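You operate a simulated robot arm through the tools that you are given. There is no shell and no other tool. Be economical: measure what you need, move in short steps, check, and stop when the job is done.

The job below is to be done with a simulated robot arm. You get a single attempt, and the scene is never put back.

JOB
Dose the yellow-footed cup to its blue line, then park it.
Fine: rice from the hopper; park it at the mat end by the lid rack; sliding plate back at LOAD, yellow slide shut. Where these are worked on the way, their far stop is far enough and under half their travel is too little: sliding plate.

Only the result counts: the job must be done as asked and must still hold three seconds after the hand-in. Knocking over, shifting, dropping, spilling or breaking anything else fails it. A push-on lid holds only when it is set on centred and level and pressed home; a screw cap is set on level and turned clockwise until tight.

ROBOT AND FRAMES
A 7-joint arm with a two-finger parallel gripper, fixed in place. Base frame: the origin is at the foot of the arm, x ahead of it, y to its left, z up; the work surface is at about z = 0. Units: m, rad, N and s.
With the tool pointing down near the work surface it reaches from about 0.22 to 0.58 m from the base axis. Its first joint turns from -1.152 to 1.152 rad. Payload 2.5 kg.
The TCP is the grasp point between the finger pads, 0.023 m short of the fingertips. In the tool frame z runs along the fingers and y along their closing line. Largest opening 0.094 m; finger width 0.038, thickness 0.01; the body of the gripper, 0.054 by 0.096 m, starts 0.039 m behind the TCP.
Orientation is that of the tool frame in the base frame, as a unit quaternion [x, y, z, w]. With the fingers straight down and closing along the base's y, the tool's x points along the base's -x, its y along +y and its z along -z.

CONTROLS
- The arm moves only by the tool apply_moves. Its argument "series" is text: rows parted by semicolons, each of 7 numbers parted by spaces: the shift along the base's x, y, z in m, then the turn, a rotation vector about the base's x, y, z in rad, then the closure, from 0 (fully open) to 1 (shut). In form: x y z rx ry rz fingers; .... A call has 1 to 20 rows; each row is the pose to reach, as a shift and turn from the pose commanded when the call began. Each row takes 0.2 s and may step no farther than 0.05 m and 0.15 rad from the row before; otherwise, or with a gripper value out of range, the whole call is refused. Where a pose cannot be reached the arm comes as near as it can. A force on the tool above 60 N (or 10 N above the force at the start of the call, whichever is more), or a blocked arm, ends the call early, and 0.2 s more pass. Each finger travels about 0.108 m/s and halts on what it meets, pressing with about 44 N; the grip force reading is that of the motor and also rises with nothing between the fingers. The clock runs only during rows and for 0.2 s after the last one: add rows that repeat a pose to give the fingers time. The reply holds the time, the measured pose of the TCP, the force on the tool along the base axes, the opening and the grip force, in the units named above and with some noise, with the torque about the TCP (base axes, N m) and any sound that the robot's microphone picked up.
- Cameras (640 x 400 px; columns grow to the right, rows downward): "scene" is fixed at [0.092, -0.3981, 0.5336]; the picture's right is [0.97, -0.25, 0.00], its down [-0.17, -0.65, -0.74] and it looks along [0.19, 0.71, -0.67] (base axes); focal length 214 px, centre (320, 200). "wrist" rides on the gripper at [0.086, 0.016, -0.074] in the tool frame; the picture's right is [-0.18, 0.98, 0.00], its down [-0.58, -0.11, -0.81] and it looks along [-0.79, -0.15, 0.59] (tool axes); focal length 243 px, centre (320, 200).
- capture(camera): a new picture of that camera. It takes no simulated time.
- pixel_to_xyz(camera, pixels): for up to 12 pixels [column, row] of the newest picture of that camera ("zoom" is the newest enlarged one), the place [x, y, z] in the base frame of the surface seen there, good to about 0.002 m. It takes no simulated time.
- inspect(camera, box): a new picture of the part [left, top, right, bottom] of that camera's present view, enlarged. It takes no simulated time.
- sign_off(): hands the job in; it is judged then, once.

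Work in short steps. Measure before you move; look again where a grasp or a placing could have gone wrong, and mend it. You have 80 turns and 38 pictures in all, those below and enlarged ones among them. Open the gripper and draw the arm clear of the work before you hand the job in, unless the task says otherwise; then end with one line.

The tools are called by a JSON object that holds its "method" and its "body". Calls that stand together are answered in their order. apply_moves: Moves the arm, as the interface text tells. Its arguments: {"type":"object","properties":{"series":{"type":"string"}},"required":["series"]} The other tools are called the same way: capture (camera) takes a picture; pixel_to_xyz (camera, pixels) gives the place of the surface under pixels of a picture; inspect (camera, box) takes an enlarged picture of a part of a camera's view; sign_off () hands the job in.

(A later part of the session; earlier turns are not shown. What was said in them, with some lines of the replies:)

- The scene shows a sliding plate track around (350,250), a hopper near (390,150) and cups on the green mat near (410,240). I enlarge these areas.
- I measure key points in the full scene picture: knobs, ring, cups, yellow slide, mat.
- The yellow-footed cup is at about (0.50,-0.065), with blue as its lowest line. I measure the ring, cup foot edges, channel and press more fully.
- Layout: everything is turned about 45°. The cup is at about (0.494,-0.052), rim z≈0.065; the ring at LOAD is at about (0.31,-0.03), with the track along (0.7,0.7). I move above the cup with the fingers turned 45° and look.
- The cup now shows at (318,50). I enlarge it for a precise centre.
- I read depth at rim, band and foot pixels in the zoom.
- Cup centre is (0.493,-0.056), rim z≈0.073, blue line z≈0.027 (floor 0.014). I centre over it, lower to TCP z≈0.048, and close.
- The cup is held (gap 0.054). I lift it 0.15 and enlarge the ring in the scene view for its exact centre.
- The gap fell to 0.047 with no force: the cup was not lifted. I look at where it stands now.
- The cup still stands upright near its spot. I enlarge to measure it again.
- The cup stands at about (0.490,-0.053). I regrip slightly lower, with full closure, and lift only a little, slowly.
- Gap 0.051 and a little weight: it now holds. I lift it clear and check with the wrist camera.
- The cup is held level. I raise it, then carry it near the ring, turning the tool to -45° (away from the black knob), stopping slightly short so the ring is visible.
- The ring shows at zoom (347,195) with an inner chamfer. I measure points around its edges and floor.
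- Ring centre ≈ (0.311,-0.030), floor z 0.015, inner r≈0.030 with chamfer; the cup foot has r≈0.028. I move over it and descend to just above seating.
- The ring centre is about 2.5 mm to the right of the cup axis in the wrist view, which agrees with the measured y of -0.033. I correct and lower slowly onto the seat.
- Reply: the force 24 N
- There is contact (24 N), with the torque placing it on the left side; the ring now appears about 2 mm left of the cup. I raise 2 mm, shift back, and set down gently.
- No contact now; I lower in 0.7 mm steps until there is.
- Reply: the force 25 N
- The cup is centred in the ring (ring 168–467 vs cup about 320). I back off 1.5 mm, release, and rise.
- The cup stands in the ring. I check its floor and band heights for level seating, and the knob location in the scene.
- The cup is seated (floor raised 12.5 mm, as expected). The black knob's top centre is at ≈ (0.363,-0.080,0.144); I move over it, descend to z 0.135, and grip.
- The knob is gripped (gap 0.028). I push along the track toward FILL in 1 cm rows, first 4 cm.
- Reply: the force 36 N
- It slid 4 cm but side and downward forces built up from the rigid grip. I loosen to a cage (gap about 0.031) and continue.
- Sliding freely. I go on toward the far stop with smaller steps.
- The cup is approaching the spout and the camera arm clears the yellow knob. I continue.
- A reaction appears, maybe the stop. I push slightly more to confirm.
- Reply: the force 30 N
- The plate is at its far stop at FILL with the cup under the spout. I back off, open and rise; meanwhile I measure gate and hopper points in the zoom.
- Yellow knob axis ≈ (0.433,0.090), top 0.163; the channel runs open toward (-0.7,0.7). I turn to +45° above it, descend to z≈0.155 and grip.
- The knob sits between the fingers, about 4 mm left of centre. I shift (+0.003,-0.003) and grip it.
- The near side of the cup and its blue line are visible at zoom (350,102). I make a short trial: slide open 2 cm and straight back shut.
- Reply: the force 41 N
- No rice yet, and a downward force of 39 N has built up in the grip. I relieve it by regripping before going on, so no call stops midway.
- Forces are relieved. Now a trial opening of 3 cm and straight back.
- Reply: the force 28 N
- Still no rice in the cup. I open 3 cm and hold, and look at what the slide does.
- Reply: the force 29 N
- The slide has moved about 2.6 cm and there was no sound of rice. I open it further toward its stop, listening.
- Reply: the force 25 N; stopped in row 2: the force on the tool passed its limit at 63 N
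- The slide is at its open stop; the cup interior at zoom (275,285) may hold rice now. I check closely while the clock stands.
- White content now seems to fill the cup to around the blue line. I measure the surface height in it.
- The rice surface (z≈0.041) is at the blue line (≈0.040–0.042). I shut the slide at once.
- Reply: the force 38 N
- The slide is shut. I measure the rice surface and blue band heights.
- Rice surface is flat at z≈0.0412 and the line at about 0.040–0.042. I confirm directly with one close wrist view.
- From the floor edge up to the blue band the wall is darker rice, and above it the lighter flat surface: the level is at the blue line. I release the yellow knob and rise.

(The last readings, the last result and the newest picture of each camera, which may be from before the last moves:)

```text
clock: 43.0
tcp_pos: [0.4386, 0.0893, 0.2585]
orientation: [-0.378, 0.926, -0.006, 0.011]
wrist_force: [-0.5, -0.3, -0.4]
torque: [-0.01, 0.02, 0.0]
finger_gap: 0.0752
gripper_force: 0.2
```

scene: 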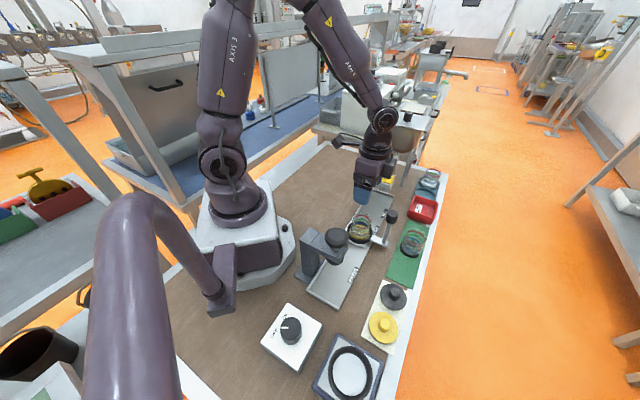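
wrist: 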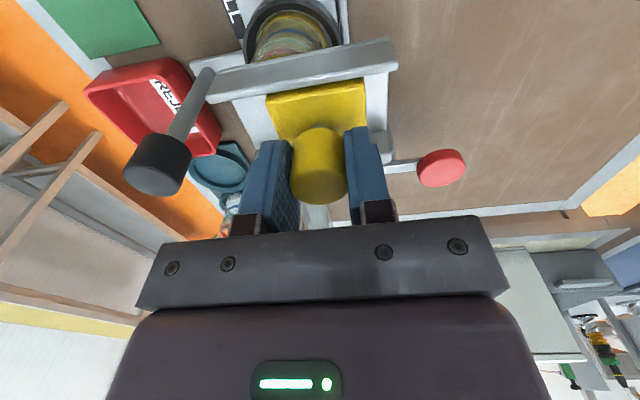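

The tool is tilted slightly from the stop event. I correct the tilt by the rotation (0.0027,0.025,0.010) and move above the black knob at about (0.483,0.039).

{"method": "apply_moves", "body": {"series": "0.022 -0.025 0 0.0027 0.025 0.0103 0.2; 0.0444 -0.0503 0 0.0027 0.025 0.0103 0.2; 0.0444 -0.0503 0 0.0027 0.025 0.0103 0.2"}}

{"method": "apply_moves", "body": {"series": "0 0 0 0 0 -0.143 0.2; 0 0 0 0 0 -0.286 0.2; 0 0 0 0 0 -0.428 0.2; 0 0 0 0 0 -0.571 0.2; 0 0 0 0 0 -0.714 0.2; 0 0 0 0 0 -0.857 0.2; 0 0 0 0 0 -1.0 0.2; 0 0 0 0 0 -1.142 0.2; 0 0 0 0 0 -1.285 0.2; 0 0 0 0 0 -1.428 0.2; 0 0 0 0 0 -1.571 0.2; 0 0 0 0 0 -1.571 0.2"}}

```text
clock: 43.9
tcp_pos: [0.4856, 0.0401, 0.2572]
orientation: [-0.383, 0.924, 0.0, -0.001]
wrist_force: [-0.3, -0.3, -0.7]
torque: [0.02, 0.02, 0.0]
finger_gap: 0.075
gripper_force: 0.0
```

```text
clock: 46.5
tcp_pos: [0.4817, 0.0368, 0.2576]
orientation: [0.384, 0.924, 0.0, -0.001]
wrist_force: [-0.1, 0.3, 0.2]
torque: [-0.01, 0.0, 0.0]
finger_gap: 0.0752
gripper_force: 0.0
```

The tool is level again above the knob. I descend and cage the knob.

{"method": "apply_moves", "body": {"series": "0.001 0.002 -0.04 0 0 0 0.2; 0.001 0.002 -0.08 0 0 0 0.2; 0.001 0.002 -0.11 0 0 0 0.2; 0.001 0.002 -0.124 0 0 0 0.2; 0.001 0.002 -0.124 0 0 0 0.2; 0.001 0.002 -0.124 0 0 0 0.45; 0.001 0.002 -0.124 0 0 0 0.66; 0.001 0.002 -0.124 0 0 0 0.66"}}

```text
clock: 48.2
tcp_pos: [0.4851, 0.0389, 0.1335]
orientation: [0.382, 0.924, 0.0, 0.0]
wrist_force: [0.2, -0.2, 0.6]
torque: [0.03, 0.03, 0.0]
finger_gap: 0.032
gripper_force: 0.1
```

The knob is caged. I slide the plate back slowly toward LOAD.

{"method": "apply_moves", "body": {"series": "-0.002 -0.002 0 0 0 0 0.66; -0.005 -0.005 0 0 0 0 0.66; -0.009 -0.009 0 0 0 0 0.66; -0.014 -0.014 0 0 0 0 0.66; -0.019 -0.019 0 0 0 0 0.66; -0.024 -0.024 0 0 0 0 0.66; -0.029 -0.029 0 0 0 0 0.66; -0.034 -0.034 0 0 0 0 0.66; -0.039 -0.039 0 0 0 0 0.66; -0.044 -0.044 0 0 0 0 0.66; -0.049 -0.049 0 0 0 0 0.66; -0.054 -0.054 0 0 0 0 0.66; -0.059 -0.059 0 0 0 0 0.66; -0.064 -0.064 0 0 0 0 0.66; -0.069 -0.069 0 0 0 0 0.66; -0.074 -0.074 0 0 0 0 0.66; -0.079 -0.079 0 0 0 0 0.66; -0.084 -0.084 0 0 0 0 0.66; -0.088 -0.088 0 0 0 0 0.66; -0.09 -0.09 0 0 0 0 0.66"}}

```text
clock: 52.5
tcp_pos: [0.3926, -0.0504, 0.1315]
orientation: [0.383, 0.924, 0.0, 0.0]
wrist_force: [-0.3, -0.3, -1.1]
torque: [0.0, 0.01, -0.03]
finger_gap: 0.032
gripper_force: 0.1
```

About 4.1 cm remain to the original LOAD position (knob at (0.3635,-0.079)). I slide on slowly to that point.

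{"method": "apply_moves", "body": {"series": "-0.003 -0.003 0 0 0 0 0.66; -0.007 -0.007 0 0 0 0 0.66; -0.012 -0.012 0 0 0 0 0.66; -0.017 -0.017 0 0 0 0 0.66; -0.021 -0.021 0 0 0 0 0.66; -0.025 -0.025 0 0 0 0 0.66; -0.028 -0.028 0 0 0 0 0.66; -0.0293 -0.0293 0 0 0 0 0.66; -0.0293 -0.0293 0 0 0 0 0.66"}}

{"method": "inspect", "body": {"camera": "scene", "box": [320, 200, 420, 262]}}

```text
clock: 54.5
tcp_pos: [0.3645, -0.079, 0.1333]
orientation: [0.383, 0.924, 0.0, -0.001]
wrist_force: [0.4, -0.2, -0.2]
torque: [-0.02, 0.01, 0.0]
finger_gap: 0.0319
gripper_force: 0.0
```

```text
6.40 times, centred on (370, 231) of scene
```

zoom: 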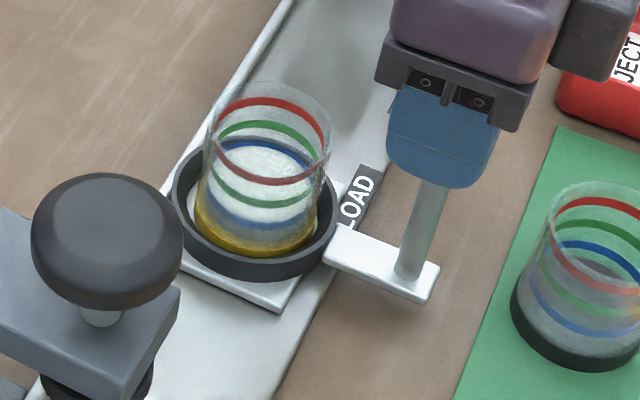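

The plate matches its original LOAD picture (corner at (280,313), ring 172–337). Rice ends right at the blue band; I query depths, mat end and ring too.

{"method": "pixel_to_xyz", "body": {"camera": "zoom", "pixels": [[265, 160], [250, 168], [285, 165], [262, 195], [265, 146], [255, 224], [275, 221], [175, 200], [335, 215], [520, 300], [460, 380], [560, 130]]}}

{"method": "apply_moves", "body": {"series": "0 0 0 0 0 0 0.4; 0 0 0 0 0 0 0.2; 0 0 0 0 0 0 0.2; 0 0 0.04 0 0 0 0.2; 0 0 0.08 0 0 0 0.2; 0 0 0.08 0 0 0 0.2"}}

```text
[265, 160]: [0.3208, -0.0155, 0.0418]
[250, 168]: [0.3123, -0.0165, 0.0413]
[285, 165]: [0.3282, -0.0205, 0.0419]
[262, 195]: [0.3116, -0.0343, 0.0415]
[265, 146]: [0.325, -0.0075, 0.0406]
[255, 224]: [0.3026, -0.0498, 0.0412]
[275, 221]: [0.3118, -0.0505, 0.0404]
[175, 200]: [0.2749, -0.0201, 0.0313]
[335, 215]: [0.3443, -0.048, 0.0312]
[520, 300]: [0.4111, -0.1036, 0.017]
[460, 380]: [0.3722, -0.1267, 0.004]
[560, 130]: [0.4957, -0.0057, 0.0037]
```

```text
clock: 55.9
tcp_pos: [0.3634, -0.081, 0.2117]
orientation: [0.382, 0.924, -0.001, -0.001]
wrist_force: [0.2, -0.1, 0.1]
torque: [0.02, 0.01, 0.02]
finger_gap: 0.0754
gripper_force: 0.0
```

Rice at z≈0.0415, blue band 0.040–0.041: dosed. The knob is released; I move above the cup at (0.311,-0.030).

{"method": "apply_moves", "body": {"series": "-0.026 0.0255 0 0 0 0 0.2; -0.0524 0.051 0 0 0 0 0.2; -0.0524 0.051 -0.04 0 0 0 0.2; -0.0524 0.051 -0.08 0 0 0 0.2; -0.0524 0.051 -0.08 0 0 0 0.2"}}

{"method": "inspect", "body": {"camera": "wrist", "box": [220, 0, 420, 125]}}

```text
clock: 57.0
tcp_pos: [0.3128, -0.0273, 0.1313]
orientation: [0.383, 0.924, 0.0, 0.0]
wrist_force: [-0.7, 0.0, -0.9]
torque: [-0.02, -0.02, 0.0]
finger_gap: 0.0751
gripper_force: 0.0
```

```text
3.20 times, centred on (320, 62) of wrist
```

zoom: 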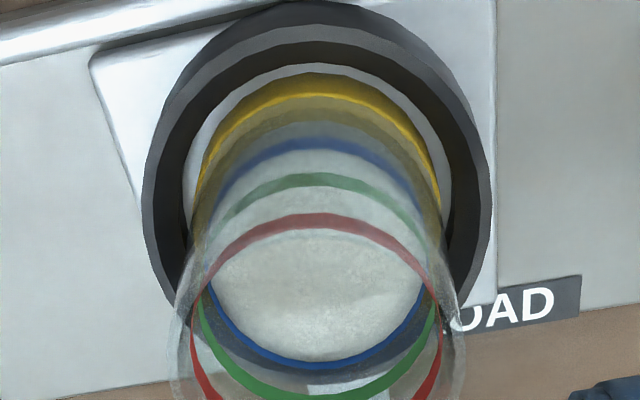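

The cup is centred within 1 mm and the rice meets the blue line all round. I lower to z≈0.056 and close gently.

{"method": "apply_moves", "body": {"series": "-0.0006 -0.0008 -0.03 0 0 0 0.2; -0.0006 -0.0008 -0.06 0 0 0 0.2; -0.0006 -0.0008 -0.0755 0 0 0 0.2; -0.0006 -0.0008 -0.0755 0 0 0 0.2; -0.0006 -0.0008 -0.0755 0 0 0 0.3; -0.0006 -0.0008 -0.0755 0 0 0 0.4; -0.0006 -0.0008 -0.0755 0 0 0 0.45; -0.0006 -0.0008 -0.0755 0 0 0 0.6; -0.0006 -0.0008 -0.0755 0 0 0 1; -0.0006 -0.0008 -0.0755 0 0 0 1"}}

```text
clock: 59.2
tcp_pos: [0.3129, -0.0309, 0.0562]
orientation: [0.383, 0.924, 0.0, 0.001]
wrist_force: [-0.3, 0.4, 0.3]
torque: [0.02, 0.0, -0.01]
finger_gap: 0.0516
gripper_force: 43.8
```

Gripped on the body (gap 0.0516). I lift slowly straight out of the ring.

{"method": "apply_moves", "body": {"series": "0 0 0.003 0 0 0 1; 0 0 0.007 0 0 0 1; 0 0 0.012 0 0 0 1; 0 0 0.018 0 0 0 1; 0 0 0.026 0 0 0 1; 0 0 0.036 0 0 0 1; 0 0 0.05 0 0 0 1; 0 0 0.066 0 0 0 1; 0 0 0.084 0 0 0 1; 0 0 0.102 0 0 0 1; 0 0 0.12 0 0 0 1; 0 0 0.136 0 0 0 1; 0 0 0.148 0 0 0 1; 0 0 0.155 0 0 0 1"}}

```text
clock: 62.2
tcp_pos: [0.3109, -0.0308, 0.2125]
orientation: [0.383, 0.924, 0.001, 0.001]
wrist_force: [0.2, 0.3, -0.8]
torque: [-0.01, 0.0, -0.01]
finger_gap: 0.0514
gripper_force: 44.0
```

The filled cup is held. I measure the mat's end by the lid rack and the black cup in the scene picture.

{"method": "pixel_to_xyz", "body": {"camera": "scene", "pixels": [[388, 274], [387, 277], [385, 280], [400, 279], [400, 283], [399, 287], [411, 284], [413, 287], [416, 284], [404, 270], [398, 262], [407, 258]]}}

{"method": "inspect", "body": {"camera": "scene", "box": [370, 225, 450, 305]}}

```text
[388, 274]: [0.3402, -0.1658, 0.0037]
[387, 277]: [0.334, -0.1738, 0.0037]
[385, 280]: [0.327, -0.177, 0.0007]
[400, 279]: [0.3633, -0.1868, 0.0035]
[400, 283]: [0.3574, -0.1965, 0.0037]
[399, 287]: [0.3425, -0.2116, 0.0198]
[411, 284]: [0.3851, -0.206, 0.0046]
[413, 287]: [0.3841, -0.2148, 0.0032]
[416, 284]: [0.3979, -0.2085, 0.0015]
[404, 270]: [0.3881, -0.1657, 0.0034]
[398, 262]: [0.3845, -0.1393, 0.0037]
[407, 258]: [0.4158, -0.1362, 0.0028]
```

```text
5.00 times, centred on (410, 265) of scene
```

zoom: 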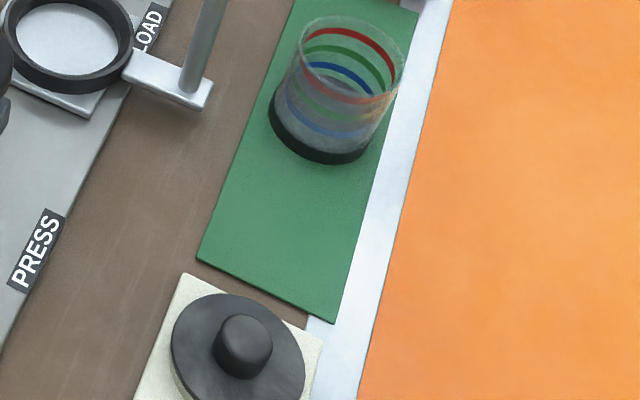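

{"method": "pixel_to_xyz", "body": {"camera": "zoom", "pixels": [[203, 259], [330, 318], [262, 288], [375, 180], [243, 150], [272, 122], [370, 148], [318, 165], [330, 120], [185, 275], [320, 340], [238, 345]]}}

```text
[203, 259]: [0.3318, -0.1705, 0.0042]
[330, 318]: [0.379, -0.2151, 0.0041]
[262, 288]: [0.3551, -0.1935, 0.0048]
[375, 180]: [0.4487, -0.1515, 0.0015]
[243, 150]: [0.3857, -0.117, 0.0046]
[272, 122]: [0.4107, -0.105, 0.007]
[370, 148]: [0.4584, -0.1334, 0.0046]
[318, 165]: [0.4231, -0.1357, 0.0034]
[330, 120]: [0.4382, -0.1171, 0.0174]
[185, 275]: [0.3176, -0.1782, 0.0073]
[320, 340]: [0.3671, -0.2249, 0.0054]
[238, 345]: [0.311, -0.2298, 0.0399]
```

The free mat slot by the rack is centred at about (0.380,-0.168) (black cup at (0.434,-0.113), mat end middle (0.355,-0.193)). I carry the cup there high and slowly, turning back to +45°.

{"method": "apply_moves", "body": {"series": "0 0 0.01 0 0 0 1; 0 0 0.025 0 0 -0.0 1; 0.003 -0.006 0.035 0 0 0.05 1; 0.008 -0.016 0.04 0 0 0.15 1; 0.013 -0.026 0.04 0 0 0.27 1; 0.019 -0.037 0.04 0 0 0.4 1; 0.025 -0.049 0.04 0 0 0.53 1; 0.031 -0.061 0.04 0 0 0.66 1; 0.037 -0.073 0.04 0 0 0.79 1; 0.043 -0.085 0.04 0 0 0.92 1; 0.049 -0.097 0.04 0 0 1.05 1; 0.055 -0.108 0.04 0 0 1.18 1; 0.06 -0.118 0.04 0 0 1.3 1; 0.064 -0.127 0.04 0 0 1.41 1; 0.067 -0.133 0.035 0 0 1.5 1; 0.069 -0.137 0.02 0 0 1.56 1; 0.069 -0.137 0 0 0 1.571 1; 0.069 -0.137 -0.02 0 0 1.571 1; 0.069 -0.137 -0.035 0 0 1.571 1; 0.069 -0.137 -0.04 0 0 1.571 1"}}

```text
clock: 66.5
tcp_pos: [0.3817, -0.1675, 0.1712]
orientation: [-0.383, 0.924, -0.001, 0.0]
wrist_force: [-0.8, -0.2, -0.3]
torque: [0.0, 0.0, -0.03]
finger_gap: 0.0513
gripper_force: 44.1
```

Over the slot at (0.3817,-0.1675). I descend to just above the mat.

{"method": "apply_moves", "body": {"series": "-0.001 0 -0.015 0 0 0 1; -0.001 0 -0.035 0 0 0 1; -0.001 0 -0.06 0 0 0 1; -0.001 0 -0.085 0 0 0 1; -0.001 0 -0.103 0 0 0 1; -0.001 0 -0.114 0 0 0 1; -0.001 0 -0.12 0 0 0 1; -0.001 0 -0.12 0 0 0 1"}}

{"method": "inspect", "body": {"camera": "scene", "box": [370, 225, 450, 305]}}

```text
clock: 68.2
tcp_pos: [0.3787, -0.1678, 0.0526]
orientation: [-0.383, 0.924, 0.0, 0.0]
wrist_force: [0.0, -1.0, -0.2]
torque: [-0.01, 0.01, -0.01]
finger_gap: 0.0513
gripper_force: 44.2
```

```text
5.00 times, centred on (410, 265) of scene
```

zoom: 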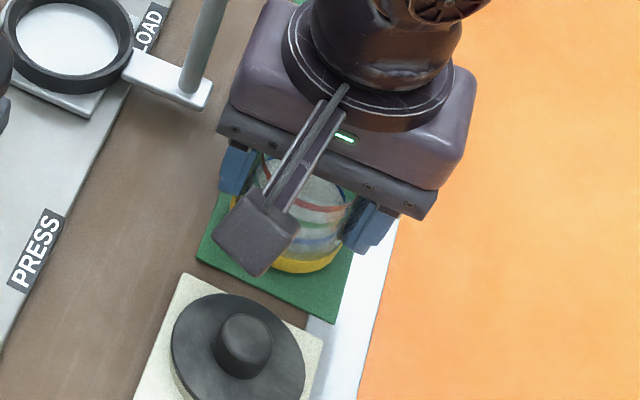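

The cup is over the mat's end, clear of the rack and mat edge. I lower in small steps to contact.

{"method": "apply_moves", "body": {"series": "0 0 -0.003 0 0 0 1; 0 0 -0.005 0 0 0 1; 0 0 -0.006 0 0 0 1; 0 0 -0.007 0 0 0 1; 0 0 -0.0075 0 0 0 1"}}

```text
clock: 69.5
tcp_pos: [0.3798, -0.1653, 0.0444]
orientation: [-0.383, 0.924, 0.0, 0.0]
wrist_force: [0.1, -0.4, -0.2]
torque: [-0.02, 0.02, -0.04]
finger_gap: 0.0513
gripper_force: 43.9
```

{"method": "apply_moves", "body": {"series": "0 0 -0.0006 0 0 0 1; 0 0 -0.0012 0 0 0 1; 0 0 -0.0012 0 0 0 1"}}

```text
clock: 70.2
tcp_pos: [0.3802, -0.1669, 0.0446]
orientation: [-0.383, 0.924, 0.0, 0.001]
wrist_force: [0.1, 0.0, -0.7]
torque: [0.04, 0.0, -0.01]
finger_gap: 0.051
gripper_force: 44.3
```

No contact yet; I continue in half-millimetre steps.

{"method": "apply_moves", "body": {"series": "0 0 -0.0006 0 0 0 1; 0 0 -0.0012 0 0 0 1; 0 0 -0.0012 0 0 0 1"}}

```text
clock: 71.0
tcp_pos: [0.3802, -0.1668, 0.0439]
orientation: [-0.382, 0.924, 0.0, 0.0]
wrist_force: [-12.9, 6.3, 31.8]
torque: [0.33, 0.34, 0.01]
finger_gap: 0.0514
gripper_force: 44.2
```

Contact (32 N). I ease off half a millimetre, open, and rise straight up.

{"method": "apply_moves", "body": {"series": "0 0 0.0007 0 0 0 1; 0 0 0.0007 0 0 0 0.4; 0 0 0.0007 0 0 0 0.3; 0 0 0.0007 0 0 0 0.2; 0 0 0.0007 0 0 0 0.15; 0 0 0.02 0 0 0 0.15; 0 0 0.05 0 0 0 0.15; 0 0 0.09 0 0 0 0.15; 0 0 0.13 0 0 0 0.15; -0.02 0.03 0.16 0 0 0 0.15; -0.04 0.06 0.19 0 0 0 0.15; -0.06 0.09 0.2 0 0 0 0.15; -0.08 0.12 0.2 0 0 0 0.1; -0.09 0.15 0.2 0 0 0 0; -0.09 0.15 0.2 0 0 0 0"}}

{"method": "capture", "body": {"camera": "scene"}}

```text
clock: 74.2
tcp_pos: [0.2915, -0.018, 0.2417]
orientation: [-0.383, 0.924, 0.001, 0.0]
wrist_force: [0.4, 0.3, -0.3]
torque: [0.0, 0.01, 0.02]
finger_gap: 0.0939
gripper_force: 0.2
```

```text
0 pictures are left
```

scene: 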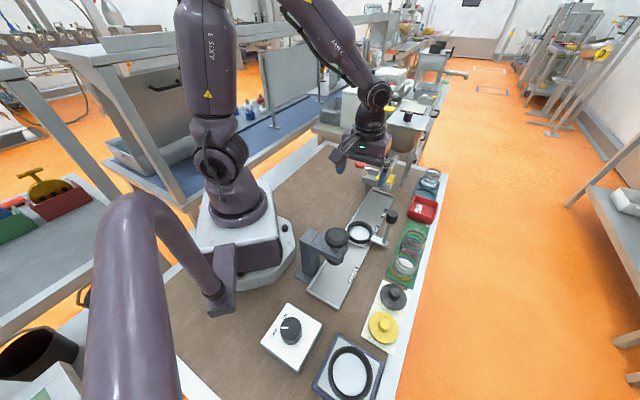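

The cup stands upright at the mat end (404,268) and the plate is at LOAD. I do one free check of the plate, slide and cup positions.

{"method": "pixel_to_xyz", "body": {"camera": "scene", "pixels": [[391.5, 214.5], [387, 167], [383, 178], [347.5, 231], [372, 235], [404, 265], [404, 270], [404, 262]]}}

```text
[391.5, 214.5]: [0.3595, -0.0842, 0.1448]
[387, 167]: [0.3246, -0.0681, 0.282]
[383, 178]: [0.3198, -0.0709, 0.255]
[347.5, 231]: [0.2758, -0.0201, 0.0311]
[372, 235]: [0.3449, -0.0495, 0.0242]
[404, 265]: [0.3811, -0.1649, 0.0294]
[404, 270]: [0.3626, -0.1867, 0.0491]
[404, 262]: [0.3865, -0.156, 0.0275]
```

Plate and knob coordinates match the start, the rice is at the line, and the slide was left pressed shut at its stop. I hand the job in.

{"method": "sign_off", "body": {}}

```text
The job is handed in.
```

The yellow-footed cup is filled with rice to its blue line and parked at the mat end by the lid rack. The sliding plate is back at LOAD and the yellow slide is shut. I had no pictures left to recheck the slide after releasing it, but it was pressed against its stop when I let go.
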